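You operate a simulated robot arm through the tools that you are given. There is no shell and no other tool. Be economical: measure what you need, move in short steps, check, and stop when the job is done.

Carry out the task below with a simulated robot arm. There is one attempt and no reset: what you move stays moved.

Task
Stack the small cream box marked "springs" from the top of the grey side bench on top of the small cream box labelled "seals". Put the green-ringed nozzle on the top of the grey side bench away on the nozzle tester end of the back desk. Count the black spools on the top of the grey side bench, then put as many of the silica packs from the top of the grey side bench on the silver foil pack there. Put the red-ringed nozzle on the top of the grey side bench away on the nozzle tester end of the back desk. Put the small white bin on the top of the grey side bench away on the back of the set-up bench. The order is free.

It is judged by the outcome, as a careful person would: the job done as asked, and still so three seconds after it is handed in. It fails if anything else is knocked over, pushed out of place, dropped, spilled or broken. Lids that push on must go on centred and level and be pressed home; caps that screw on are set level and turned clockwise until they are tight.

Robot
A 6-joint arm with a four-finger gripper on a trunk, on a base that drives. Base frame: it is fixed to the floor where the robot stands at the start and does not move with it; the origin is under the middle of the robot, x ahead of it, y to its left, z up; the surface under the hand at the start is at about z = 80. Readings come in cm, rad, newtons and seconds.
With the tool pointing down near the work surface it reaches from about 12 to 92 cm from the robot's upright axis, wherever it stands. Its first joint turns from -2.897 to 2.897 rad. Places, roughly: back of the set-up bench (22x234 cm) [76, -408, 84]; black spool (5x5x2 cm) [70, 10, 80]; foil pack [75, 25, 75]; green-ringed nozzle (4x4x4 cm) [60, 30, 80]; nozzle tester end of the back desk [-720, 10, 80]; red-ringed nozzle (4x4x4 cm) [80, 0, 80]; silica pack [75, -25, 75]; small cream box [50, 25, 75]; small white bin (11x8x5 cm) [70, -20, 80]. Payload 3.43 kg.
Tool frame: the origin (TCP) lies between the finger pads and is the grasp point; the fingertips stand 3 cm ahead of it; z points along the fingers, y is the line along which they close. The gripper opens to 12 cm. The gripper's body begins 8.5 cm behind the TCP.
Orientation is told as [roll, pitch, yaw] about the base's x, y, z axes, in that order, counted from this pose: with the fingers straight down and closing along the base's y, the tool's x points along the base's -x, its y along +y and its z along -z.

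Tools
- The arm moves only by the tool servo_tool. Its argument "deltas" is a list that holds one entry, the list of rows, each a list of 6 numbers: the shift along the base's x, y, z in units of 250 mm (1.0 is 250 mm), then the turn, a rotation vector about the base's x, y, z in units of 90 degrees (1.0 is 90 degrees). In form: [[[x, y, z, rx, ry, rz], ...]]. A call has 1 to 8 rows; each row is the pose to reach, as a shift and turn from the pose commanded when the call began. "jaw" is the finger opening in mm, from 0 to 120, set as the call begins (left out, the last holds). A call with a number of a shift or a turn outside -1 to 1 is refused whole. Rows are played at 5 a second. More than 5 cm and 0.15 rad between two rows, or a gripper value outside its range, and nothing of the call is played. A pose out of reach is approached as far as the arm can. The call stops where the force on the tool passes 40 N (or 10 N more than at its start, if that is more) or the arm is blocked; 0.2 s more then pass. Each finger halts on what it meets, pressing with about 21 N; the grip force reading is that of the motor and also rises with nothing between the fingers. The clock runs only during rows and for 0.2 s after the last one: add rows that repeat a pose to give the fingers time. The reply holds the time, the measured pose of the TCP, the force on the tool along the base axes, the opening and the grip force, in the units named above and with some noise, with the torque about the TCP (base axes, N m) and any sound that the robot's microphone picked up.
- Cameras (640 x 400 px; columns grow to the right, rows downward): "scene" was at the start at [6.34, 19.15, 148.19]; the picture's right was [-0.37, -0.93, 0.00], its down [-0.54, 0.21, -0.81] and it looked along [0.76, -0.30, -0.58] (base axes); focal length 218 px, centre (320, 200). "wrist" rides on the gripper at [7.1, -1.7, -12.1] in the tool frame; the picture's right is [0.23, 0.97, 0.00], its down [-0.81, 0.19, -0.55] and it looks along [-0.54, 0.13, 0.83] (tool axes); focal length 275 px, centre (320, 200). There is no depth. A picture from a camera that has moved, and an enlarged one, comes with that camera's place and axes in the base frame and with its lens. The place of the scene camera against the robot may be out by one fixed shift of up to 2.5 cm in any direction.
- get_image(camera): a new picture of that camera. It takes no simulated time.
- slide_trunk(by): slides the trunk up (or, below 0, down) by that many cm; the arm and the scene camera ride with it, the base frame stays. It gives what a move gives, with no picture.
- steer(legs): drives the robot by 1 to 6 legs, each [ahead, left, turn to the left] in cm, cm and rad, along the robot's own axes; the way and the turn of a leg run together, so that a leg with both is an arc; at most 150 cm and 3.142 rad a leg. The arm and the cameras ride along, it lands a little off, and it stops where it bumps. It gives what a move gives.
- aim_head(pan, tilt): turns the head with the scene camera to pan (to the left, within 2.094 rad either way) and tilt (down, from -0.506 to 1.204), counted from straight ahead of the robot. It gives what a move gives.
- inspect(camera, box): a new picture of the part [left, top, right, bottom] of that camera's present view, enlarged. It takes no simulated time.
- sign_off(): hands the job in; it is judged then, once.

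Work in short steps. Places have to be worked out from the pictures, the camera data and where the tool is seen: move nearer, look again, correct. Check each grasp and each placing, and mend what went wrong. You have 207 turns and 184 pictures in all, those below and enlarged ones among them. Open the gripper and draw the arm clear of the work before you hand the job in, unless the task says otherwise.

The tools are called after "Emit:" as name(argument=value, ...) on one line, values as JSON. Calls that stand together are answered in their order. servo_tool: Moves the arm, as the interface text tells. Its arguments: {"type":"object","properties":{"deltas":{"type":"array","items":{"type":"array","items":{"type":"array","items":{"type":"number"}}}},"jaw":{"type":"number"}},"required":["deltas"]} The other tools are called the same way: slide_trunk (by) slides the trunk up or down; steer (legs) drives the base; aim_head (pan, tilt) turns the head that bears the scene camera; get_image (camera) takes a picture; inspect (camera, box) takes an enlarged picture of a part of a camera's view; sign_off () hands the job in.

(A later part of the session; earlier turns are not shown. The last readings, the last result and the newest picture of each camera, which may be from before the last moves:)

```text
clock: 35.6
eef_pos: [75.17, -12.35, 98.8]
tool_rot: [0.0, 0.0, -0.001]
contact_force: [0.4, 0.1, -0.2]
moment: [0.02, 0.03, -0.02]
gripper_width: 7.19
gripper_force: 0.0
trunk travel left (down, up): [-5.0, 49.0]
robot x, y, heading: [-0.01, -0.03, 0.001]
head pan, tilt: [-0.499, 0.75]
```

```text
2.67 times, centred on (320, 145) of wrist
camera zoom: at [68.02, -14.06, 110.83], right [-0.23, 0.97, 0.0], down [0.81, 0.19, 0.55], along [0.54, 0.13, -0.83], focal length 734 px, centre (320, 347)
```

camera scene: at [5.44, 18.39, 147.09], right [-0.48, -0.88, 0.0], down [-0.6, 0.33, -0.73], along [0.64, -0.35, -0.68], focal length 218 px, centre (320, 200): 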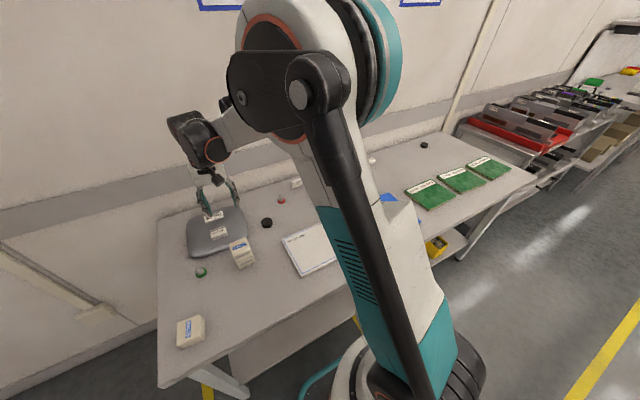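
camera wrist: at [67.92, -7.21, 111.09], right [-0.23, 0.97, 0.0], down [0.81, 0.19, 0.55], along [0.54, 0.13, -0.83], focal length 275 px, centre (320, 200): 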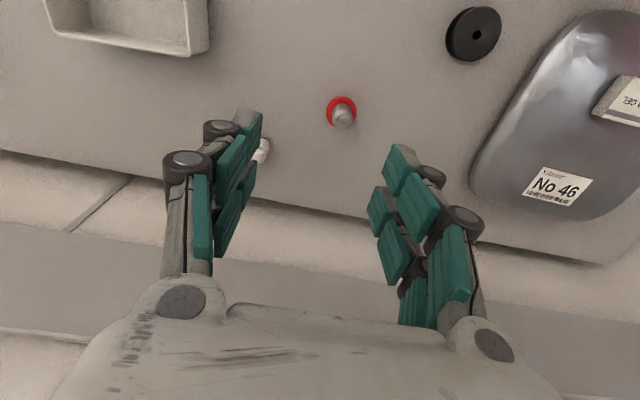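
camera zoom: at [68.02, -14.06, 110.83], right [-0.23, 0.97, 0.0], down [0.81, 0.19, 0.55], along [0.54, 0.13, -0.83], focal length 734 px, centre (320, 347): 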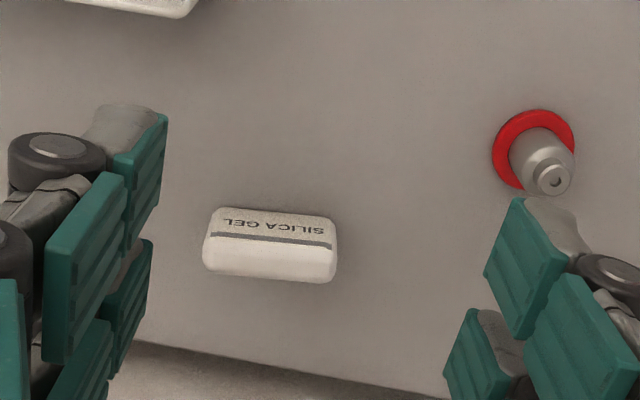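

This pack stands on its long edge at ≈ (81.7, −12.8), yaw ≈ 8°. Approach above it.

Emit:
servo_tool(deltas=[[[0.1, -0.01, -0.1, 0, 0, 0.045], [0.2, -0.016, -0.2, 0, 0, 0.09], [0.26, -0.016, -0.3, 0, 0, 0.09], [0.26, -0.016, -0.4, 0, 0, 0.09]]], jaw=80)

Emit:
get_image(camera="wrist")

```text
clock: 36.6
eef_pos: [81.54, -12.52, 88.77]
tool_rot: [0.001, 0.0, 0.141]
contact_force: [-0.8, 0.6, -0.3]
moment: [0.0, 0.01, 0.02]
gripper_width: 8.03
gripper_force: 0.0
trunk travel left (down, up): [-5.0, 49.0]
robot x, y, heading: [0.13, -0.37, -0.002]
head pan, tilt: [-0.499, 0.75]
```

```text
146 pictures are left
camera wrist: at [74.71, -15.27, 100.72], right [-0.37, 0.93, 0.0], down [0.78, 0.3, 0.55], along [0.51, 0.2, -0.83], focal length 275 px, centre (320, 200)
```

wrist: 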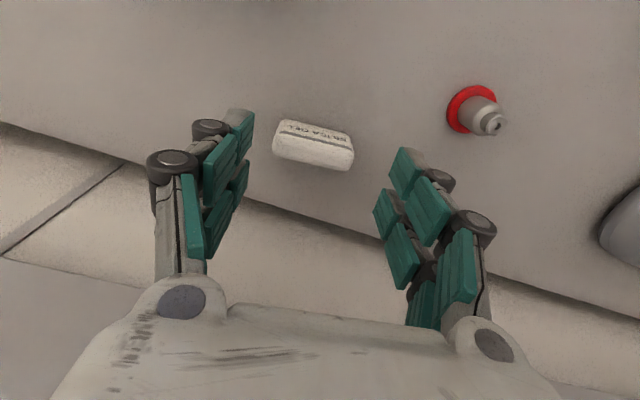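

Centred; descend with a −0.3 cm y correction and grip.

Emit:
servo_tool(deltas=[[[0.004, -0.012, -0.1, 0, 0, 0], [0.004, -0.012, -0.18, 0, 0, 0], [0.004, -0.012, -0.215, 0, 0, 0], [0.004, -0.012, -0.215, 0, 0, 0]]])

Emit:
servo_tool(deltas=[[[0, 0, 0, 0, 0, 0], [0, 0, 0, 0, 0, 0], [0, 0, 0, 0, 0, 0], [0, 0, 0.02, 0, 0, 0], [0, 0, 0.06, 0, 0, 0], [0, 0, 0.11, 0, 0, 0], [0, 0, 0.17, 0, 0, 0], [0, 0, 0.23, 0, 0, 0]]], jaw=0)

Emit:
get_image(camera="wrist")

```text
clock: 37.6
eef_pos: [81.65, -13.18, 83.21]
tool_rot: [-0.001, -0.001, 0.142]
contact_force: [-0.6, 0.6, -0.2]
moment: [0.04, -0.01, -0.01]
gripper_width: 7.98
gripper_force: 0.1
trunk travel left (down, up): [-5.0, 49.0]
robot x, y, heading: [0.35, 0.02, 0.003]
head pan, tilt: [-0.499, 0.75]
```

```text
clock: 39.4
eef_pos: [81.49, -12.98, 89.18]
tool_rot: [-0.001, 0.001, 0.14]
contact_force: [0.4, -0.1, -0.6]
moment: [-0.02, 0.02, 0.0]
gripper_width: 5.49
gripper_force: 21.2
trunk travel left (down, up): [-5.0, 49.0]
robot x, y, heading: [0.1, 0.27, 0.003]
head pan, tilt: [-0.499, 0.75]
```

```text
145 pictures are left
camera wrist: at [74.7, -15.69, 101.31], right [-0.36, 0.93, 0.0], down [0.78, 0.3, 0.55], along [0.51, 0.2, -0.83], focal length 275 px, centre (320, 200)
```

wrist: 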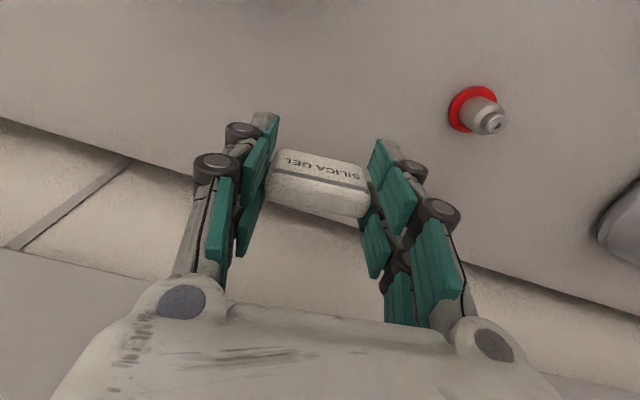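

Held. Carry to the foil at ≈ (73.5, 24.5).

Emit:
servo_tool(deltas=[[[-0.02, 0, 0.18, 0, 0, 0], [-0.04, 0.1, 0.32, 0, 0, -0.03], [-0.07, 0.27, 0.35, 0, 0, -0.06], [-0.1, 0.44, 0.35, 0, 0, -0.09], [-0.13, 0.61, 0.35, 0, 0, -0.09], [-0.16, 0.78, 0.35, 0, 0, -0.09], [-0.2, 0.95, 0.35, 0, 0, -0.09]]])

Emit:
servo_tool(deltas=[[[-0.04, 0.16, 0, 0, 0, 0], [-0.08, 0.33, 0, 0, 0, 0], [-0.12, 0.5, 0, 0, 0, 0], [-0.12, 0.552, -0.05, 0, 0, 0], [-0.12, 0.552, -0.2, 0, 0, 0]]])

Emit:
get_image(camera="wrist")

```text
clock: 41.0
eef_pos: [76.7, 10.66, 98.06]
tool_rot: [0.0, 0.0, 0.001]
contact_force: [-0.1, -0.7, 0.4]
moment: [0.01, -0.02, -0.01]
gripper_width: 5.47
gripper_force: 20.7
trunk travel left (down, up): [-5.0, 49.0]
robot x, y, heading: [0.2, 0.04, 0.001]
head pan, tilt: [-0.499, 0.75]
```

```text
clock: 42.2
eef_pos: [73.51, 24.35, 92.95]
tool_rot: [-0.001, 0.0, -0.001]
contact_force: [-0.6, -0.8, -0.4]
moment: [0.0, -0.05, -0.06]
gripper_width: 5.47
gripper_force: 21.5
trunk travel left (down, up): [-5.0, 49.0]
robot x, y, heading: [0.08, 0.09, -0.004]
head pan, tilt: [-0.499, 0.75]
```

```text
144 pictures are left
camera wrist: at [66.34, 22.68, 104.97], right [-0.23, 0.97, 0.0], down [0.81, 0.19, 0.55], along [0.54, 0.13, -0.83], focal length 275 px, centre (320, 200)
```

wrist: 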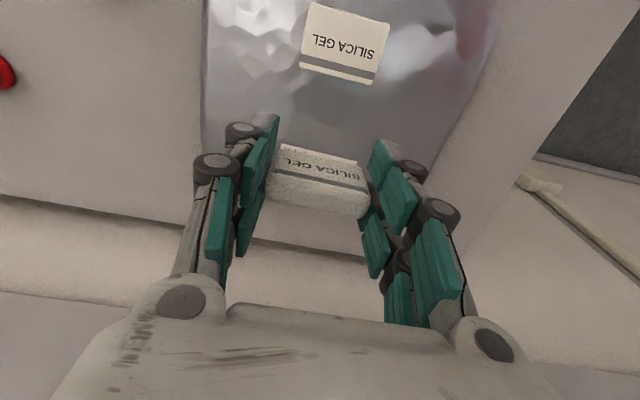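

Lower to just above the foil, then feel for contact.

Emit:
servo_tool(deltas=[[[0, 0, -0.1, 0, 0, 0], [0, 0, -0.18, 0, 0, 0], [0, 0, -0.24, 0, 0, 0], [0, 0, -0.26, 0, 0, 0]]])

Emit:
servo_tool(deltas=[[[0, 0, -0.008, 0, 0, 0], [0, 0, -0.016, 0, 0, 0], [0, 0, -0.024, 0, 0, 0], [0, 0, -0.03, 0, 0, 0]]])

Emit:
inspect(camera="scene", box=[160, 160, 320, 260])

```text
clock: 43.2
eef_pos: [73.51, 24.44, 86.41]
tool_rot: [0.0, 0.0, -0.001]
contact_force: [0.9, 0.1, 0.4]
moment: [0.0, -0.03, -0.01]
gripper_width: 5.46
gripper_force: 21.0
trunk travel left (down, up): [-5.0, 49.0]
robot x, y, heading: [-0.26, -0.06, 0.0]
head pan, tilt: [-0.499, 0.75]
```

```text
clock: 44.2
eef_pos: [73.62, 24.41, 85.76]
tool_rot: [0.001, -0.001, -0.001]
contact_force: [-0.7, 0.4, 0.5]
moment: [0.0, 0.02, 0.02]
gripper_width: 5.49
gripper_force: 21.2
trunk travel left (down, up): [-5.0, 49.0]
robot x, y, heading: [-0.03, 0.14, -0.002]
head pan, tilt: [-0.499, 0.75]
```

```text
4.00 times, centred on (240, 210) of scene
camera zoom: at [5.47, 18.41, 147.08], right [-0.48, -0.88, 0.0], down [-0.6, 0.33, -0.73], along [0.64, -0.35, -0.68], focal length 874 px, centre (640, 160)
```

zoom: 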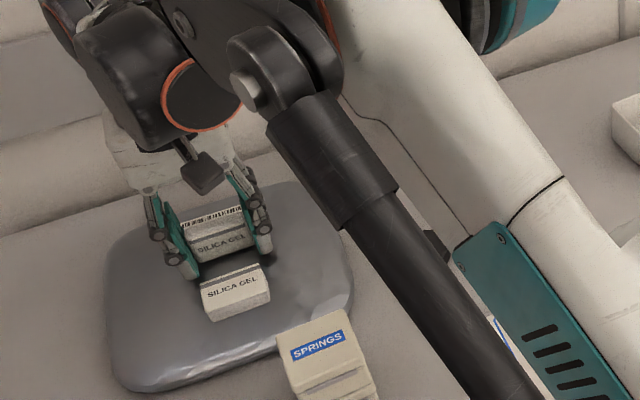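

Continue down to contact.

Emit:
servo_tool(deltas=[[[0, 0, -0.006, 0, 0, 0], [0, 0, -0.012, 0, 0, 0], [0, 0, -0.018, 0, 0, 0], [0, 0, -0.018, 0, 0, 0]]])

```text
clock: 45.2
eef_pos: [73.6, 24.39, 85.38]
tool_rot: [-0.001, 0.0, -0.001]
contact_force: [1.8, 1.4, 17.8]
moment: [0.07, -0.15, -0.02]
gripper_width: 5.48
gripper_force: 21.4
trunk travel left (down, up): [-5.0, 49.0]
robot x, y, heading: [-0.02, -0.02, 0.001]
head pan, tilt: [-0.499, 0.75]
```

Contact. Relieve, open slightly and rise.

Emit:
servo_tool(deltas=[[[0, 0, 0.005, 0, 0, 0], [0, 0, 0.005, 0, 0, 0], [0, 0, 0.005, 0, 0, 0], [0, 0, 0.04, 0, 0, 0], [0, 0, 0.12, 0, 0, 0], [0, 0, 0.26, 0, 0, 0], [0, 0, 0.42, 0, 0, 0], [-0.05, -0.1, 0.55, 0, 0, 0]]], jaw=72)

Emit:
get_image(camera="wrist")

Emit:
inspect(camera="scene", box=[160, 160, 320, 260])

```text
clock: 47.0
eef_pos: [72.45, 21.98, 99.03]
tool_rot: [0.0, 0.001, 0.001]
contact_force: [1.1, -0.2, 0.6]
moment: [-0.04, 0.05, 0.02]
gripper_width: 7.17
gripper_force: 0.1
trunk travel left (down, up): [-5.0, 49.0]
robot x, y, heading: [-0.32, -0.05, 0.0]
head pan, tilt: [-0.499, 0.75]
```

```text
142 pictures are left
camera wrist: at [65.21, 20.3, 111.16], right [-0.23, 0.97, 0.0], down [0.81, 0.19, 0.55], along [0.54, 0.13, -0.83], focal length 275 px, centre (320, 200)
```

wrist: 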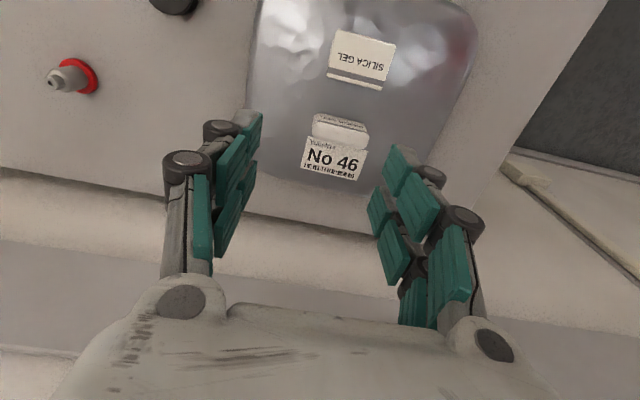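

```text
4.00 times, centred on (240, 210) of scene
camera zoom: at [5.47, 18.44, 147.08], right [-0.48, -0.88, 0.0], down [-0.6, 0.33, -0.73], along [0.64, -0.35, -0.68], focal length 874 px, centre (640, 160)
```

zoom: 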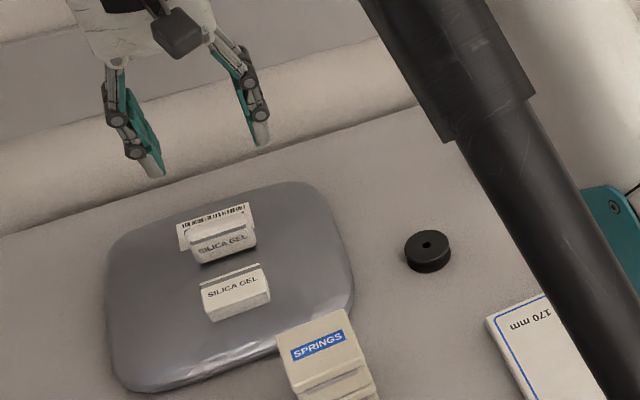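

Both stable. Third pack: the one near the bin at ≈ (61.5, −37). Move there in hops.

Emit:
servo_tool(deltas=[[[-0.06, -0.17, 0, 0, 0, 0], [-0.12, -0.34, 0, 0, 0, 0], [-0.18, -0.51, 0, 0, 0, 0], [-0.24, -0.68, 0, 0, 0, 0], [-0.3, -0.85, 0, 0, 0, 0], [-0.35, -1.0, 0, 0, 0, 0]]])

Emit:
servo_tool(deltas=[[[-0.05, -0.17, 0, 0, 0, 0], [-0.1, -0.34, 0, 0, 0, 0], [-0.15, -0.51, 0, 0, 0, 0], [-0.2, -0.68, 0, 0, 0, 0], [-0.25, -0.85, 0, 0, 0, 0], [-0.3, -1.0, 0, 0, 0, 0]]])

Emit:
get_image(camera="wrist")

```text
clock: 48.4
eef_pos: [63.61, -3.3, 99.12]
tool_rot: [0.0, 0.001, 0.0]
contact_force: [0.0, 1.0, 0.9]
moment: [-0.01, 0.0, 0.0]
gripper_width: 7.19
gripper_force: 0.0
trunk travel left (down, up): [-5.0, 49.0]
robot x, y, heading: [0.23, 0.0, 0.005]
head pan, tilt: [-0.499, 0.75]
```

```text
clock: 49.8
eef_pos: [56.27, -28.29, 98.93]
tool_rot: [0.001, 0.0, 0.0]
contact_force: [0.2, 0.9, 0.6]
moment: [-0.02, -0.03, 0.01]
gripper_width: 7.22
gripper_force: 0.0
trunk travel left (down, up): [-5.0, 49.0]
robot x, y, heading: [-0.23, -0.11, -0.003]
head pan, tilt: [-0.499, 0.75]
```

```text
140 pictures are left
camera wrist: at [49.14, -29.92, 110.97], right [-0.23, 0.97, 0.0], down [0.81, 0.19, 0.55], along [0.54, 0.13, -0.83], focal length 275 px, centre (320, 200)
```

wrist: 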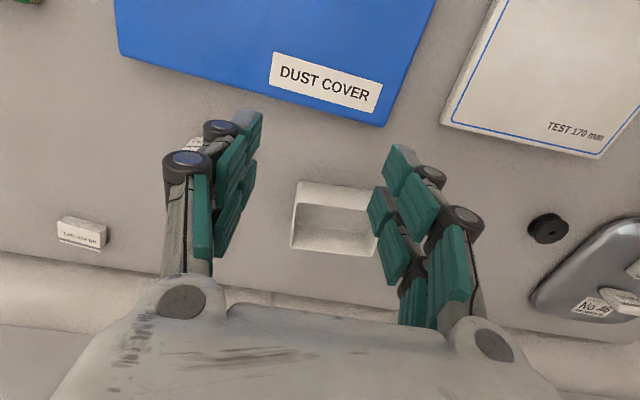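

The pack is behind the left finger; shift −8 in y.

Emit:
servo_tool(deltas=[[[0, -0.16, 0, 0, 0, 0], [0, -0.32, 0, 0, 0, 0]]])

Emit:
get_image(camera="wrist")

Emit:
inspect(camera="wrist", box=[220, 100, 380, 200])

```text
clock: 50.4
eef_pos: [56.13, -36.06, 98.86]
tool_rot: [0.0, -0.001, -0.001]
contact_force: [0.0, 0.6, 0.2]
moment: [0.0, -0.01, 0.01]
gripper_width: 7.21
gripper_force: 0.1
trunk travel left (down, up): [-5.0, 49.0]
robot x, y, heading: [-0.02, -0.6, -0.0]
head pan, tilt: [-0.499, 0.75]
```

```text
139 pictures are left
camera wrist: at [49.03, -37.82, 110.82], right [-0.23, 0.97, 0.0], down [0.81, 0.19, 0.55], along [0.54, 0.13, -0.83], focal length 275 px, centre (320, 200)
```

wrist: 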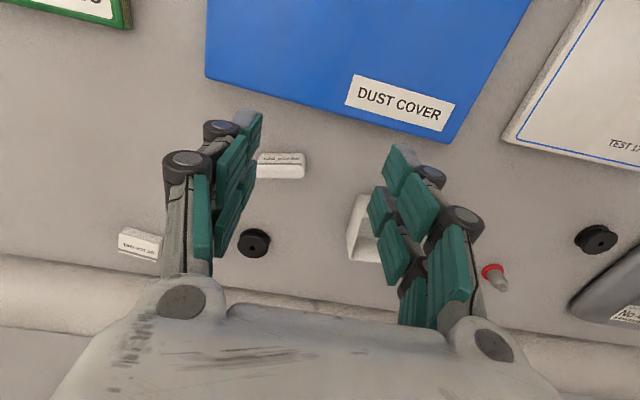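

```text
4.00 times, centred on (300, 150) of wrist
camera zoom: at [49.03, -37.82, 110.82], right [-0.23, 0.97, 0.0], down [0.81, 0.19, 0.55], along [0.54, 0.13, -0.83], focal length 1101 px, centre (400, 400)
```

zoom: 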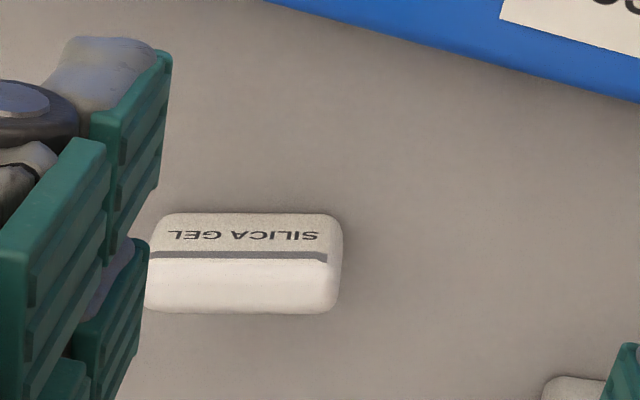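

Pack 3 stands at ≈ (63.8, −38.7), yaw ≈ 12°. Approach.

Emit:
servo_tool(deltas=[[[0.1, -0.04, -0.1, 0, 0, 0.045], [0.2, -0.08, -0.2, 0, 0, 0.09], [0.304, -0.1, -0.3, 0, 0, 0.133], [0.304, -0.1, -0.4, 0, 0, 0.133]]], jaw=80)

Emit:
get_image(camera="wrist")

```text
clock: 51.4
eef_pos: [63.74, -38.5, 88.98]
tool_rot: [0.0, -0.001, 0.208]
contact_force: [-0.1, 0.2, -0.1]
moment: [-0.03, -0.02, -0.01]
gripper_width: 7.99
gripper_force: 0.0
trunk travel left (down, up): [-5.0, 49.0]
robot x, y, heading: [-0.36, -0.02, 0.002]
head pan, tilt: [-0.499, 0.75]
```

```text
137 pictures are left
camera wrist: at [57.08, -41.74, 101.07], right [-0.43, 0.9, 0.0], down [0.75, 0.36, 0.55], along [0.5, 0.24, -0.83], focal length 275 px, centre (320, 200)
```

wrist: 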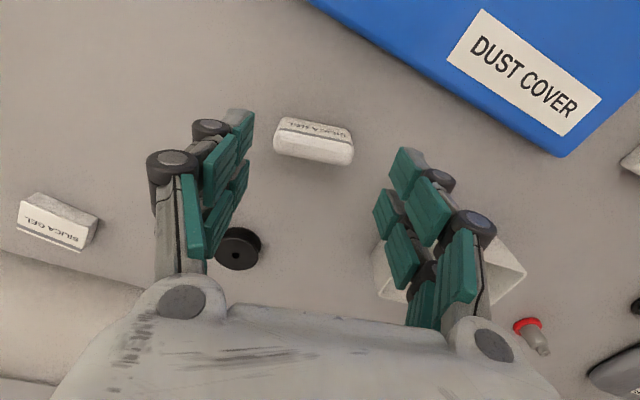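

Nearly centred; fine shift, descend and grip.

Emit:
servo_tool(deltas=[[[0.004, -0.014, -0.1, 0, 0, 0], [0.004, -0.014, -0.18, 0, 0, 0], [0.004, -0.014, -0.222, 0, 0, 0], [0.004, -0.014, -0.222, 0, 0, 0]]])

Emit:
servo_tool(deltas=[[[0, 0, 0, 0, 0, 0], [0, 0, 0, 0, 0, 0], [0, 0, 0, 0, 0, 0], [0, 0, 0.02, 0, 0, 0], [0, 0, 0.06, 0, 0, 0], [0, 0, 0.11, 0, 0, 0], [0, 0, 0.17, 0, 0, 0], [0, 0, 0.23, 0, 0, 0]]], jaw=0)

Emit:
get_image(camera="wrist")

```text
clock: 52.4
eef_pos: [63.85, -38.95, 83.48]
tool_rot: [0.0, 0.0, 0.208]
contact_force: [1.0, -1.0, 0.0]
moment: [-0.02, -0.02, -0.02]
gripper_width: 7.98
gripper_force: 0.0
trunk travel left (down, up): [-5.0, 49.0]
robot x, y, heading: [0.04, -0.02, 0.002]
head pan, tilt: [-0.499, 0.75]
```

```text
clock: 54.2
eef_pos: [63.85, -38.82, 89.3]
tool_rot: [0.0, -0.003, 0.21]
contact_force: [0.1, 0.1, -0.5]
moment: [0.01, 0.03, 0.0]
gripper_width: 5.52
gripper_force: 20.8
trunk travel left (down, up): [-5.0, 49.0]
robot x, y, heading: [-0.18, 0.28, -0.003]
head pan, tilt: [-0.499, 0.75]
```

```text
136 pictures are left
camera wrist: at [57.17, -42.02, 101.31], right [-0.43, 0.9, 0.0], down [0.75, 0.36, 0.55], along [0.5, 0.24, -0.83], focal length 275 px, centre (320, 200)
```

wrist: 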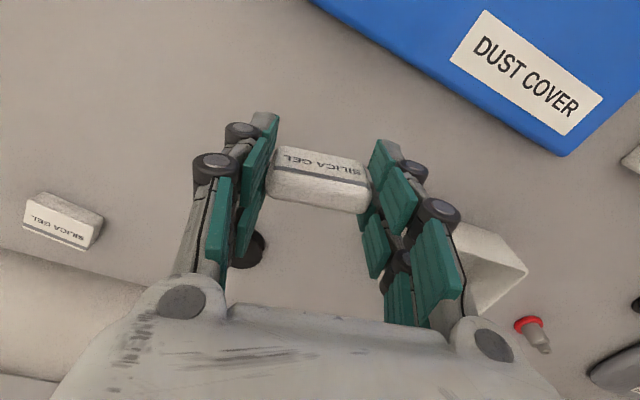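

Held. Carry back to the foil, target (77.8, 24.5).

Emit:
servo_tool(deltas=[[[0, 0, 0.18, 0, 0, 0], [0.02, 0.08, 0.34, 0, 0, -0.04], [0.04, 0.24, 0.36, 0, 0, -0.08], [0.07, 0.41, 0.36, 0, 0, -0.133], [0.1, 0.58, 0.36, 0, 0, -0.133], [0.13, 0.75, 0.36, 0, 0, -0.133], [0.16, 0.92, 0.36, 0, 0, -0.133]]])

Emit:
servo_tool(deltas=[[[0.05, 0.17, 0, 0, 0, 0], [0.1, 0.34, 0, 0, 0, 0], [0.15, 0.51, 0, 0, 0, 0], [0.2, 0.68, 0, 0, 0, 0], [0.25, 0.85, 0, 0, 0, 0], [0.3, 1.0, 0, 0, 0, 0]]])

Emit:
servo_tool(deltas=[[[0.03, 0.16, 0, 0, 0, 0], [0.06, 0.33, 0, 0, 0, 0], [0.09, 0.5, 0, 0, 0, 0], [0.098, 0.612, 0, 0, 0, 0], [0.098, 0.612, -0.15, 0, 0, 0]]])

Emit:
get_image(camera="wrist")

Emit:
inspect(camera="scene", box=[160, 160, 320, 260])

```text
clock: 55.8
eef_pos: [68.02, -15.84, 98.57]
tool_rot: [-0.001, -0.001, -0.001]
contact_force: [-0.4, 0.5, -0.2]
moment: [-0.02, 0.02, 0.03]
gripper_width: 5.5
gripper_force: 21.1
trunk travel left (down, up): [-5.0, 49.0]
robot x, y, heading: [0.25, -0.29, -0.002]
head pan, tilt: [-0.499, 0.75]
```

```text
clock: 57.2
eef_pos: [75.4, 9.37, 98.15]
tool_rot: [0.001, 0.0, -0.002]
contact_force: [-0.3, -0.6, -0.5]
moment: [0.0, 0.01, -0.01]
gripper_width: 5.5
gripper_force: 21.0
trunk travel left (down, up): [-5.0, 49.0]
robot x, y, heading: [0.2, 0.26, -0.002]
head pan, tilt: [-0.499, 0.75]
```

```text
clock: 58.4
eef_pos: [77.66, 24.58, 94.42]
tool_rot: [0.0, -0.001, 0.0]
contact_force: [-0.3, 0.1, -0.5]
moment: [0.0, -0.07, 0.02]
gripper_width: 5.52
gripper_force: 21.0
trunk travel left (down, up): [-5.0, 49.0]
robot x, y, heading: [0.51, 0.29, -0.003]
head pan, tilt: [-0.499, 0.75]
```

```text
135 pictures are left
camera wrist: at [70.51, 22.88, 106.48], right [-0.23, 0.97, 0.0], down [0.81, 0.19, 0.55], along [0.54, 0.13, -0.83], focal length 275 px, centre (320, 200)
```

wrist: 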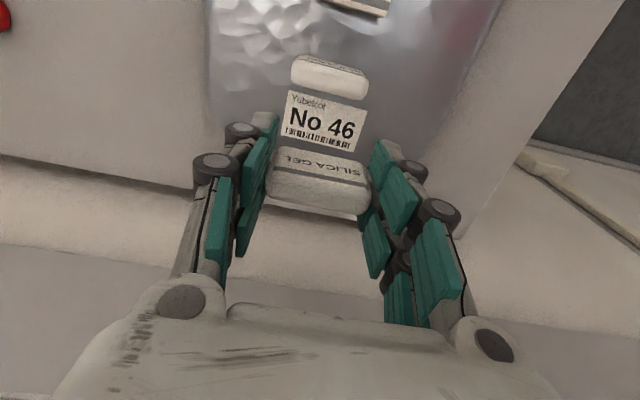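

```text
4.00 times, centred on (240, 210) of scene
camera zoom: at [5.44, 18.42, 147.08], right [-0.48, -0.88, 0.0], down [-0.6, 0.33, -0.73], along [0.64, -0.35, -0.68], focal length 874 px, centre (640, 160)
```

zoom: 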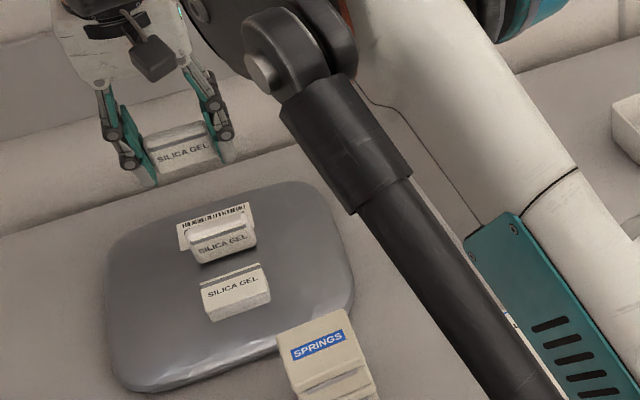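

Lower onto the foil (x ≈ 77.3).

Emit:
servo_tool(deltas=[[[-0.014, 0, -0.1, 0, 0, 0], [-0.014, 0, -0.2, 0, 0, 0], [-0.014, 0, -0.28, 0, 0, 0], [-0.014, 0, -0.31, 0, 0, 0]]])

Emit:
servo_tool(deltas=[[[0, 0, -0.01, 0, 0, 0], [0, 0, -0.018, 0, 0, 0], [0, 0, -0.026, 0, 0, 0], [0, 0, -0.032, 0, 0, 0]]])

```text
clock: 59.4
eef_pos: [77.32, 24.35, 86.76]
tool_rot: [0.0, 0.0, 0.0]
contact_force: [0.0, 0.3, -0.2]
moment: [0.01, 0.0, 0.02]
gripper_width: 5.52
gripper_force: 20.8
trunk travel left (down, up): [-5.0, 49.0]
robot x, y, heading: [-0.15, -0.16, -0.003]
head pan, tilt: [-0.499, 0.75]
```

```text
clock: 60.4
eef_pos: [77.34, 24.45, 85.92]
tool_rot: [0.0, 0.0, 0.0]
contact_force: [-0.3, 0.8, -0.3]
moment: [-0.01, 0.0, 0.01]
gripper_width: 5.49
gripper_force: 21.2
trunk travel left (down, up): [-5.0, 49.0]
robot x, y, heading: [0.16, -0.08, -0.003]
head pan, tilt: [-0.499, 0.75]
```

Emit:
servo_tool(deltas=[[[0, 0, -0.006, 0, 0, 0], [0, 0, -0.012, 0, 0, 0], [0, 0, -0.018, 0, 0, 0], [0, 0, -0.018, 0, 0, 0]]])

Emit:
inspect(camera="scene", box=[160, 160, 320, 260])

```text
clock: 61.4
eef_pos: [77.5, 24.4, 85.69]
tool_rot: [0.0, -0.001, 0.001]
contact_force: [4.2, 3.4, 17.6]
moment: [0.08, -0.16, 0.04]
gripper_width: 5.54
gripper_force: 20.8
trunk travel left (down, up): [-5.0, 49.0]
robot x, y, heading: [0.44, -0.16, 0.001]
head pan, tilt: [-0.499, 0.75]
```

```text
4.00 times, centred on (240, 210) of scene
camera zoom: at [5.35, 18.38, 147.1], right [-0.48, -0.88, 0.0], down [-0.6, 0.33, -0.73], along [0.64, -0.35, -0.68], focal length 874 px, centre (640, 160)
```

zoom: 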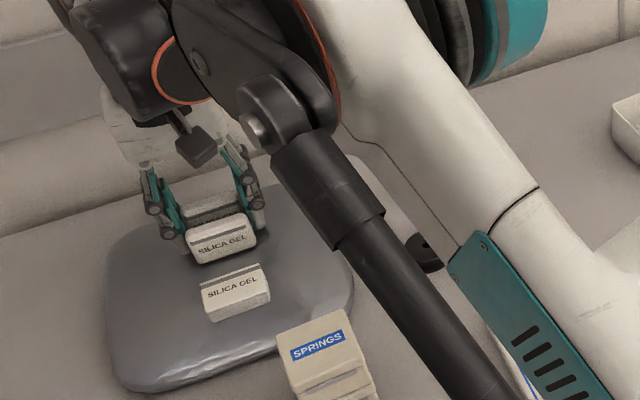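

Contact at the same height as before. Release and rise.

Emit:
servo_tool(deltas=[[[0, 0, 0.005, 0, 0, 0], [0, 0, 0.005, 0, 0, 0], [0, 0, 0.005, 0, 0, 0], [0, 0, 0.04, 0, 0, 0], [0, 0, 0.12, 0, 0, 0], [0, 0, 0.26, 0, 0, 0], [0, 0, 0.42, 0, 0, 0], [-0.12, 0.04, 0.55, 0, 0, 0]]], jaw=72)

Emit:
get_image(camera="wrist")

Emit:
inspect(camera="scene", box=[160, 160, 320, 260])

```text
clock: 63.2
eef_pos: [74.46, 25.53, 99.04]
tool_rot: [-0.001, -0.001, -0.001]
contact_force: [-0.2, -0.4, -1.0]
moment: [0.01, 0.06, -0.01]
gripper_width: 7.2
gripper_force: 0.1
trunk travel left (down, up): [-5.0, 49.0]
robot x, y, heading: [0.01, -0.02, 0.0]
head pan, tilt: [-0.499, 0.75]
```

```text
132 pictures are left
camera wrist: at [67.28, 23.8, 111.06], right [-0.23, 0.97, 0.0], down [0.81, 0.19, 0.55], along [0.54, 0.13, -0.83], focal length 275 px, centre (320, 200)
```

wrist: 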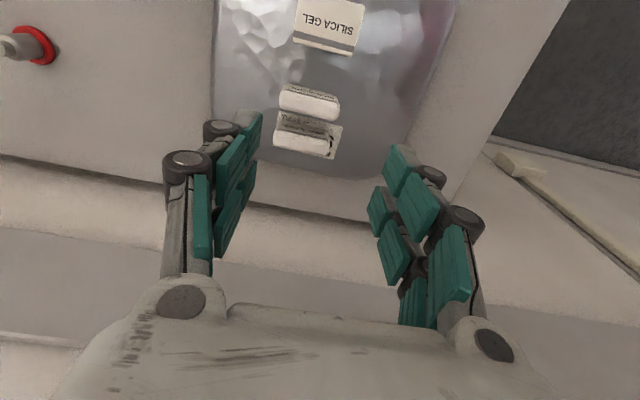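

```text
4.00 times, centred on (240, 210) of scene
camera zoom: at [5.52, 18.38, 147.09], right [-0.48, -0.88, 0.0], down [-0.6, 0.33, -0.73], along [0.64, -0.35, -0.68], focal length 874 px, centre (640, 160)
```

zoom: 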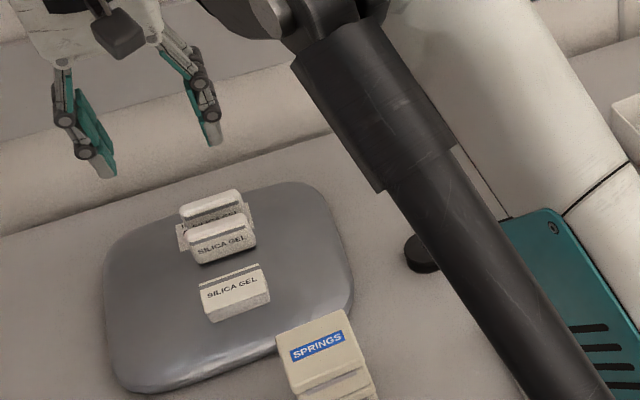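

All three packs are on the foil. Now the green nozzle at ≈ (55.5, 32.9): move over it.

Emit:
servo_tool(deltas=[[[-0.17, 0.04, 0, 0, 0, 0], [-0.34, 0.08, 0, 0, 0, 0], [-0.51, 0.13, 0, 0, 0, 0], [-0.68, 0.18, 0, 0, 0, 0], [-0.85, 0.23, 0, 0, 0, 0], [-0.9, 0.26, -0.1, 0, 0, 0]]])

Emit:
get_image(camera="wrist")

Emit:
inspect(camera="wrist", box=[240, 60, 400, 160])

```text
clock: 64.6
eef_pos: [51.76, 31.91, 96.65]
tool_rot: [0.0, 0.0, 0.0]
contact_force: [-0.7, 0.2, 0.6]
moment: [0.0, -0.05, 0.0]
gripper_width: 7.2
gripper_force: 0.0
trunk travel left (down, up): [-5.0, 49.0]
robot x, y, heading: [0.2, -0.11, -0.0]
head pan, tilt: [-0.499, 0.75]
```

```text
130 pictures are left
camera wrist: at [44.63, 30.29, 108.57], right [-0.23, 0.97, 0.0], down [0.81, 0.19, 0.55], along [0.54, 0.13, -0.83], focal length 275 px, centre (320, 200)
```

wrist: 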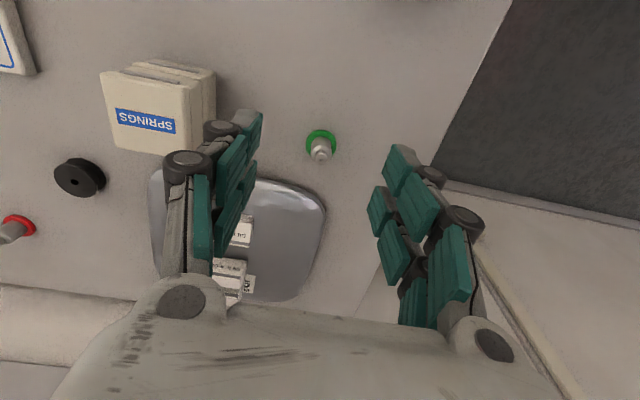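

```text
4.00 times, centred on (320, 110) of wrist
camera zoom: at [44.63, 30.29, 108.57], right [-0.23, 0.97, 0.0], down [0.81, 0.19, 0.55], along [0.54, 0.13, -0.83], focal length 1101 px, centre (320, 560)
```

zoom: 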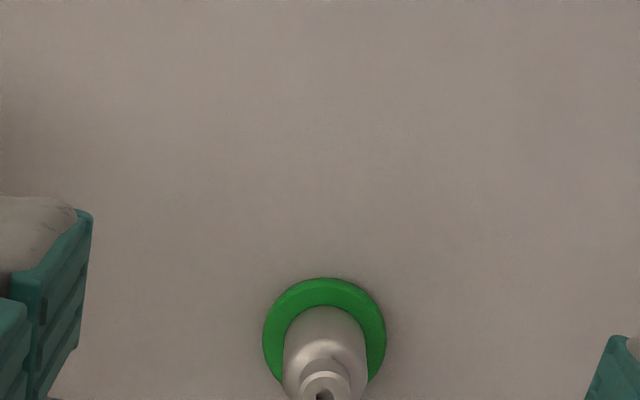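

Ring centre ≈ (55.8, 33.15). Descend around the body with tips just above the ring, and close.

Emit:
servo_tool(deltas=[[[0.08, 0.024, -0.12, 0, 0, 0], [0.16, 0.048, -0.24, 0, 0, 0], [0.16, 0.048, -0.36, 0, 0, 0]]])

Emit:
get_image(camera="wrist")

```text
clock: 65.4
eef_pos: [55.85, 33.2, 87.7]
tool_rot: [0.0, 0.0, 0.0]
contact_force: [0.5, 0.3, 0.2]
moment: [-0.02, 0.0, 0.0]
gripper_width: 7.19
gripper_force: 0.1
trunk travel left (down, up): [-5.0, 49.0]
robot x, y, heading: [-0.12, 0.1, -0.0]
head pan, tilt: [-0.499, 0.75]
```

```text
128 pictures are left
camera wrist: at [48.75, 31.55, 99.72], right [-0.23, 0.97, 0.0], down [0.81, 0.19, 0.55], along [0.54, 0.13, -0.83], focal length 275 px, centre (320, 200)
```

wrist: 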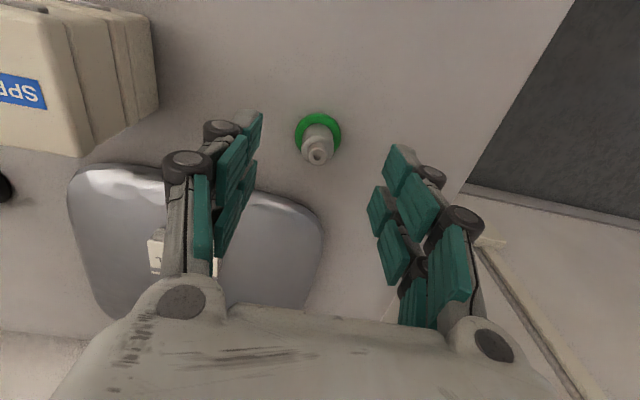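

Centred. Lower to TCP ≈ 83.9 and grip, lift gently.

Emit:
servo_tool(deltas=[[[-0.004, 0, -0.08, 0, 0, 0], [-0.004, 0, -0.13, 0, 0, 0], [-0.004, 0, -0.154, 0, 0, 0], [-0.004, 0, -0.154, 0, 0, 0]]])

Emit:
servo_tool(deltas=[[[0, 0, 0, 0, 0, 0], [0, 0, 0, 0, 0, 0], [0, 0, 0, 0, 0, 0], [0, 0, 0.01, 0, 0, 0], [0, 0, 0.04, 0, 0, 0], [0, 0, 0.08, 0, 0, 0], [0, 0, 0.13, 0, 0, 0], [0, 0, 0.2, 0, 0, 0]]], jaw=0)

Emit:
get_image(camera="wrist")

```text
clock: 66.4
eef_pos: [55.88, 33.16, 83.86]
tool_rot: [-0.001, -0.001, 0.0]
contact_force: [0.1, -0.3, 0.1]
moment: [0.02, -0.03, 0.01]
gripper_width: 7.18
gripper_force: 0.2
trunk travel left (down, up): [-5.0, 49.0]
robot x, y, heading: [0.17, -0.0, -0.0]
head pan, tilt: [-0.499, 0.75]
```

```text
clock: 68.2
eef_pos: [55.83, 33.21, 88.64]
tool_rot: [0.0, 0.001, 0.0]
contact_force: [0.5, -0.5, -1.0]
moment: [-0.01, -0.01, 0.0]
gripper_width: 1.92
gripper_force: 20.6
trunk travel left (down, up): [-5.0, 49.0]
robot x, y, heading: [0.05, 0.18, 0.002]
head pan, tilt: [-0.499, 0.75]
```

```text
127 pictures are left
camera wrist: at [48.66, 31.52, 100.83], right [-0.23, 0.97, 0.0], down [0.81, 0.19, 0.55], along [0.54, 0.13, -0.83], focal length 275 px, centre (320, 200)
```

wrist: 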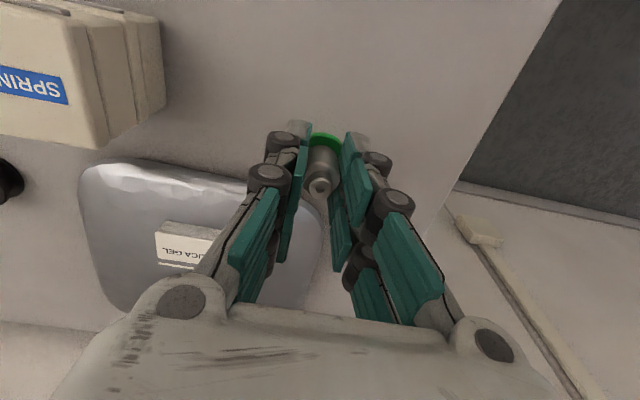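

Green nozzle held. Lift and retract the arm for travelling, then look around behind.

Emit:
servo_tool(deltas=[[[0, 0, 0.18, 0, 0, 0], [0, 0, 0.36, 0, 0, 0], [-0.1, -0.05, 0.5, 0, 0, 0], [-0.25, -0.15, 0.6, 0, 0, 0], [-0.4, -0.25, 0.7, 0, 0, 0], [-0.55, -0.35, 0.8, 0, 0, 0]]])

Emit:
aim_head(pan=2.09, tilt=0.4)

Emit:
get_image(camera="scene")

Emit:
aim_head(pan=-2.09, tilt=0.4)

Emit:
get_image(camera="scene")

```text
refused: row 4 steps farther than a row can; nothing moved
```

```text
clock: 70.5
eef_pos: [55.85, 33.14, 88.8]
tool_rot: [0.0, 0.0, -0.001]
contact_force: [0.4, 0.9, -0.3]
moment: [0.0, 0.02, 0.02]
gripper_width: 1.92
gripper_force: 21.2
trunk travel left (down, up): [-5.0, 49.0]
robot x, y, heading: [0.16, -0.1, 0.003]
head pan, tilt: [2.089, 0.4]
```

```text
126 pictures are left
camera scene: at [-6.4, 30.43, 150.19], right [0.87, 0.5, 0.0], down [0.19, -0.34, -0.92], along [-0.46, 0.8, -0.39], focal length 218 px, centre (320, 200)
```

scene: 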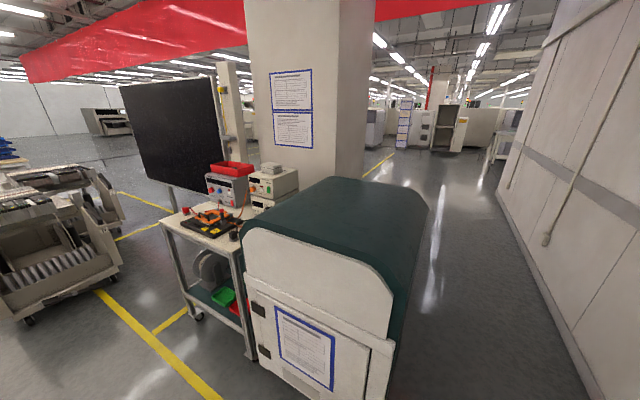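

```text
clock: 73.9
eef_pos: [55.8, 33.17, 88.87]
tool_rot: [0.001, 0.001, 0.0]
contact_force: [0.3, 0.7, -0.7]
moment: [-0.04, 0.03, 0.03]
gripper_width: 1.9
gripper_force: 21.0
trunk travel left (down, up): [-5.0, 49.0]
robot x, y, heading: [0.32, 0.03, -0.0]
head pan, tilt: [-2.089, 0.4]
```

```text
125 pictures are left
camera scene: at [-6.4, 14.34, 150.19], right [-0.87, 0.5, 0.0], down [0.19, 0.34, -0.92], along [-0.46, -0.8, -0.39], focal length 218 px, centre (320, 200)
```

scene: 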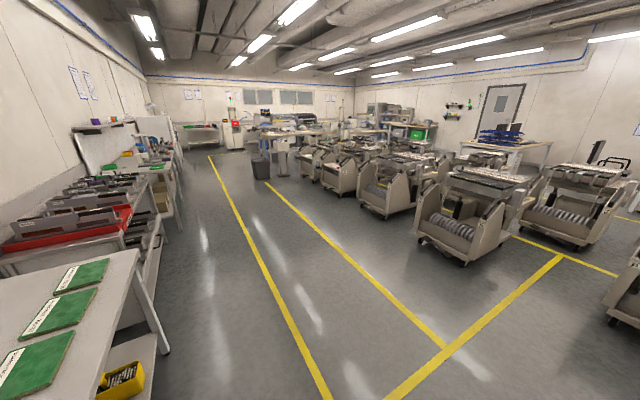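

The row was too long; redo the lift in smaller rows before driving.

Emit:
servo_tool(deltas=[[[0, 0, 0.16, 0, 0, 0], [0, 0, 0.32, 0, 0, 0], [-0.1, -0.05, 0.44, 0, 0, 0], [-0.22, -0.12, 0.54, 0, 0, 0], [-0.34, -0.19, 0.64, 0, 0, 0], [-0.46, -0.26, 0.74, 0, 0, 0], [-0.58, -0.33, 0.82, 0, 0, 0]]])

Emit:
steer(legs=[[-40, 0, 0]])

```text
clock: 75.5
eef_pos: [41.04, 24.96, 109.3]
tool_rot: [0.0, 0.0, 0.002]
contact_force: [2.7, 0.4, -0.8]
moment: [-0.09, 0.22, -0.03]
gripper_width: 1.92
gripper_force: 21.2
trunk travel left (down, up): [-5.0, 49.0]
robot x, y, heading: [0.06, -0.05, 0.002]
head pan, tilt: [-2.089, 0.4]
```

```text
clock: 78.0
eef_pos: [0.76, 25.05, 109.31]
tool_rot: [0.001, 0.001, 0.005]
contact_force: [0.2, -0.3, 0.4]
moment: [-0.02, 0.01, -0.02]
gripper_width: 1.92
gripper_force: 21.0
trunk travel left (down, up): [-5.0, 49.0]
robot x, y, heading: [-40.64, 0.03, 0.001]
head pan, tilt: [-2.089, 0.4]
```

Turn right 90° to face −y and look with the head toward −x.

Emit:
steer(legs=[[0, 0, -1.57]])

Emit:
aim_head(pan=-1.4, tilt=0.3)

Emit:
get_image(camera="scene")

```text
clock: 82.2
eef_pos: [-15.5, -41.44, 109.17]
tool_rot: [0.0, -0.002, -1.571]
contact_force: [0.2, 0.6, 0.3]
moment: [-0.01, 0.05, 0.01]
gripper_width: 1.93
gripper_force: 20.8
trunk travel left (down, up): [-5.0, 49.0]
robot x, y, heading: [-40.31, 0.19, -1.572]
head pan, tilt: [-2.089, 0.4]
```

```text
clock: 83.3
eef_pos: [-15.52, -41.38, 109.15]
tool_rot: [-0.001, 0.0, -1.571]
contact_force: [-0.2, -0.4, -1.0]
moment: [0.01, -0.01, 0.0]
gripper_width: 1.94
gripper_force: 21.5
trunk travel left (down, up): [-5.0, 49.0]
robot x, y, heading: [-40.4, -0.24, -1.57]
head pan, tilt: [-1.4, 0.3]
```

```text
124 pictures are left
camera scene: at [-29.45, 2.66, 151.12], right [-0.17, 0.99, 0.0], down [0.29, 0.05, -0.96], along [-0.94, -0.16, -0.3], focal length 218 px, centre (320, 200)
```

scene: 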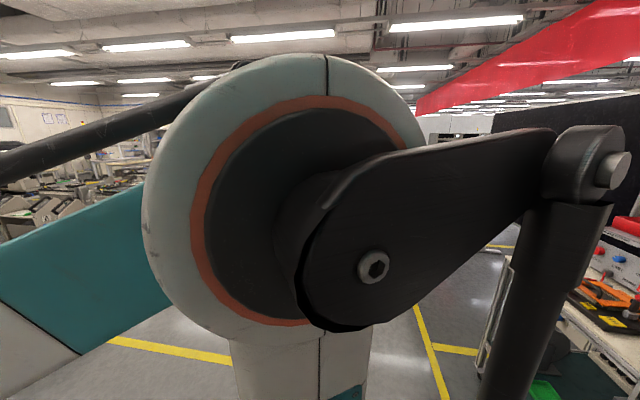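

The arm blocks the view; turn on to face −x.

Emit:
steer(legs=[[0, 0, -1.57]])

Emit:
aim_head(pan=0.3, tilt=0.3)

Emit:
get_image(camera="scene")

Emit:
aim_head(pan=-0.4, tilt=0.3)

Emit:
get_image(camera="scene")

```text
clock: 87.5
eef_pos: [-82.07, -24.4, 109.36]
tool_rot: [0.0, 0.001, 3.127]
contact_force: [0.0, 0.4, -0.8]
moment: [0.0, 0.0, 0.0]
gripper_width: 1.92
gripper_force: 21.4
trunk travel left (down, up): [-5.0, 49.0]
robot x, y, heading: [-40.41, -0.16, 3.132]
head pan, tilt: [-1.4, 0.3]
```

```text
clock: 89.3
eef_pos: [-82.08, -24.46, 109.37]
tool_rot: [-0.001, 0.0, 3.127]
contact_force: [0.5, 0.9, -0.9]
moment: [0.04, 0.05, 0.0]
gripper_width: 1.95
gripper_force: 20.6
trunk travel left (down, up): [-5.0, 49.0]
robot x, y, heading: [-40.64, -0.36, 3.13]
head pan, tilt: [0.3, 0.3]
```

```text
123 pictures are left
camera scene: at [-46.51, -12.84, 151.22], right [0.53, 0.85, 0.0], down [0.24, -0.15, -0.96], along [-0.81, 0.51, -0.29], focal length 218 px, centre (320, 200)
```

scene: 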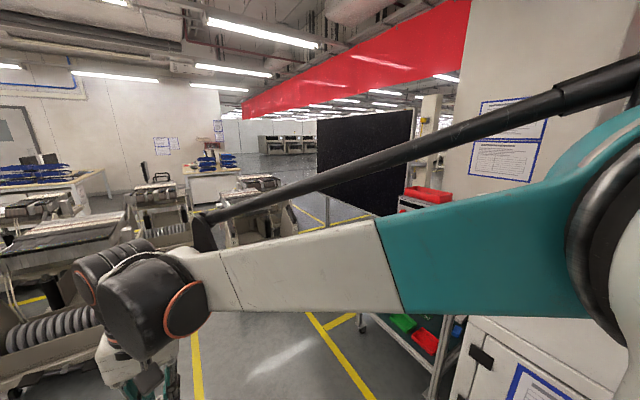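

```text
clock: 90.3
eef_pos: [-82.07, -24.34, 109.32]
tool_rot: [0.002, -0.002, 3.127]
contact_force: [0.7, -0.4, -0.6]
moment: [0.01, 0.01, 0.0]
gripper_width: 1.92
gripper_force: 21.4
trunk travel left (down, up): [-5.0, 49.0]
robot x, y, heading: [-40.24, -0.06, 3.129]
head pan, tilt: [-0.4, 0.3]
```

```text
122 pictures are left
camera scene: at [-46.51, -12.86, 151.3], right [0.53, 0.85, 0.0], down [0.24, -0.15, -0.96], along [-0.82, 0.51, -0.28], focal length 218 px, centre (320, 200)
```

scene: 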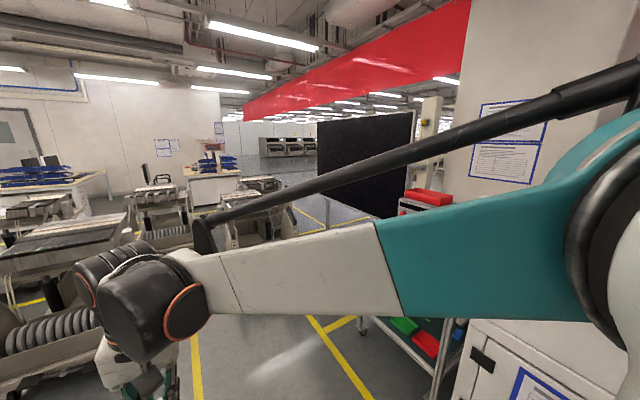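

The elbow occludes (and nudges) the head. I shift the hand toward the robot's centre-right to clear the view.

Emit:
servo_tool(deltas=[[[-0.08, 0.15, 0, 0, 0, 0], [-0.16, 0.3, 0, 0, 0, 0], [-0.24, 0.45, 0, 0, 0, 0], [-0.32, 0.6, 0, 0, 0, 0], [-0.4, 0.75, 0, 0, 0, 0], [-0.48, 0.9, 0, 0, 0, 0]]])

Emit:
servo_tool(deltas=[[[0, 0.17, 0, 0, 0, 0], [0, 0.34, 0, 0, 0, 0], [0, 0.51, 0, 0, 0, 0]]])

Emit:
aim_head(pan=0.2, tilt=0.35)

Emit:
get_image(camera="scene")

```text
clock: 91.8
eef_pos: [-94.01, -1.83, 109.33]
tool_rot: [0.002, 0.0, 3.129]
contact_force: [-0.7, 0.3, -0.9]
moment: [0.01, 0.0, -0.01]
gripper_width: 1.9
gripper_force: 20.8
trunk travel left (down, up): [-5.0, 49.0]
robot x, y, heading: [-40.62, -0.23, 3.128]
head pan, tilt: [-0.4, 0.3]
```

```text
clock: 92.5
eef_pos: [-94.22, 10.85, 109.16]
tool_rot: [0.0, 0.002, 3.128]
contact_force: [-0.1, -0.2, -1.2]
moment: [0.01, 0.0, -0.01]
gripper_width: 1.94
gripper_force: 21.7
trunk travel left (down, up): [-5.0, 49.0]
robot x, y, heading: [-40.49, 0.17, 3.13]
head pan, tilt: [-0.4, 0.3]
```

```text
clock: 93.5
eef_pos: [-94.25, 10.78, 109.15]
tool_rot: [-0.001, 0.001, 3.128]
contact_force: [0.6, -0.3, -0.6]
moment: [-0.01, 0.02, 0.04]
gripper_width: 1.92
gripper_force: 20.9
trunk travel left (down, up): [-5.0, 49.0]
robot x, y, heading: [-40.03, -0.09, 3.127]
head pan, tilt: [0.201, 0.351]
```

```text
121 pictures are left
camera scene: at [-47.73, -19.47, 150.65], right [-0.18, 0.98, 0.0], down [0.34, 0.06, -0.94], along [-0.92, -0.17, -0.34], focal length 218 px, centre (320, 200)
```

scene: 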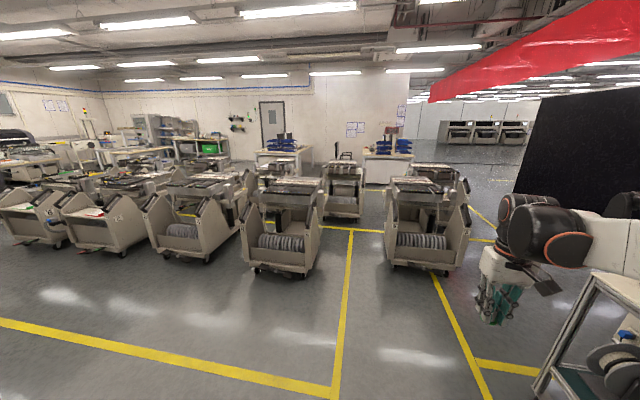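

Carts stand ahead. I advance a bit, then look down at my base for its width and toward the right passage.

Emit:
steer(legs=[[70, 0, 0.012]])

Emit:
aim_head(pan=-0.45, tilt=0.5)

Emit:
get_image(camera="scene")

Emit:
aim_head(pan=0.3, tilt=1.2)

Emit:
get_image(camera="scene")

```text
clock: 97.4
eef_pos: [-163.47, 11.41, 109.27]
tool_rot: [0.0, 0.0, 3.131]
contact_force: [0.5, -0.2, -0.1]
moment: [0.05, 0.0, -0.02]
gripper_width: 1.9
gripper_force: 21.4
trunk travel left (down, up): [-5.0, 49.0]
robot x, y, heading: [-109.78, 0.69, 3.134]
head pan, tilt: [0.201, 0.351]
```

```text
clock: 98.4
eef_pos: [-163.45, 11.48, 109.23]
tool_rot: [-0.002, 0.0, 3.132]
contact_force: [0.7, -0.2, 0.4]
moment: [0.0, -0.02, 0.0]
gripper_width: 1.93
gripper_force: 21.6
trunk travel left (down, up): [-5.0, 49.0]
robot x, y, heading: [-109.7, 0.48, 3.13]
head pan, tilt: [-0.45, 0.499]
```

```text
120 pictures are left
camera scene: at [-115.89, -12.87, 149.28], right [0.44, 0.9, 0.0], down [0.43, -0.21, -0.88], along [-0.79, 0.39, -0.48], focal length 218 px, centre (320, 200)
```

scene: 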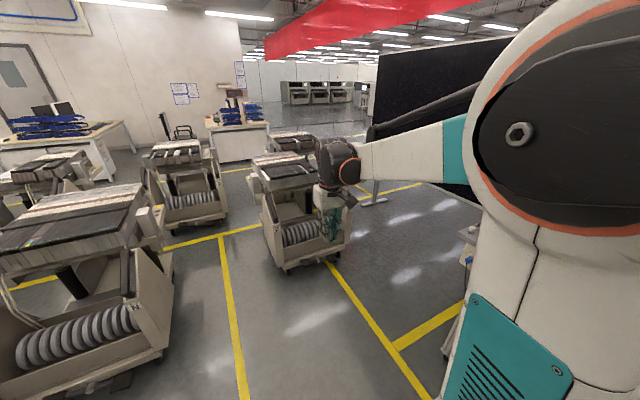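

```text
clock: 99.5
eef_pos: [-163.45, 11.44, 109.22]
tool_rot: [0.0, 0.0, 3.131]
contact_force: [-0.2, 0.5, -1.5]
moment: [0.0, 0.02, 0.0]
gripper_width: 1.89
gripper_force: 21.2
trunk travel left (down, up): [-5.0, 49.0]
robot x, y, heading: [-109.72, 1.04, 3.129]
head pan, tilt: [0.3, 1.201]
```

```text
119 pictures are left
camera scene: at [-113.1, -18.51, 143.91], right [-0.29, 0.96, 0.0], down [0.89, 0.27, -0.36], along [-0.35, -0.1, -0.93], focal length 218 px, centre (320, 200)
```

scene: 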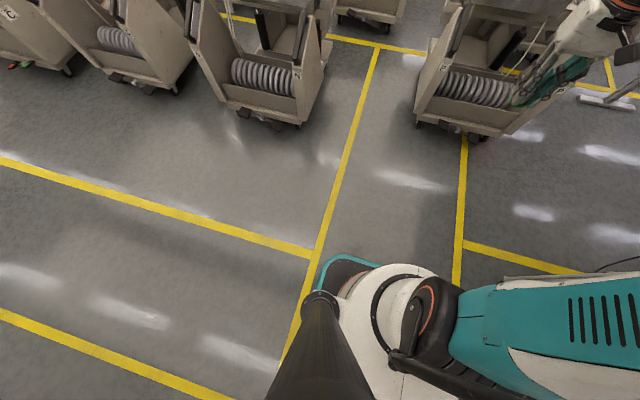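

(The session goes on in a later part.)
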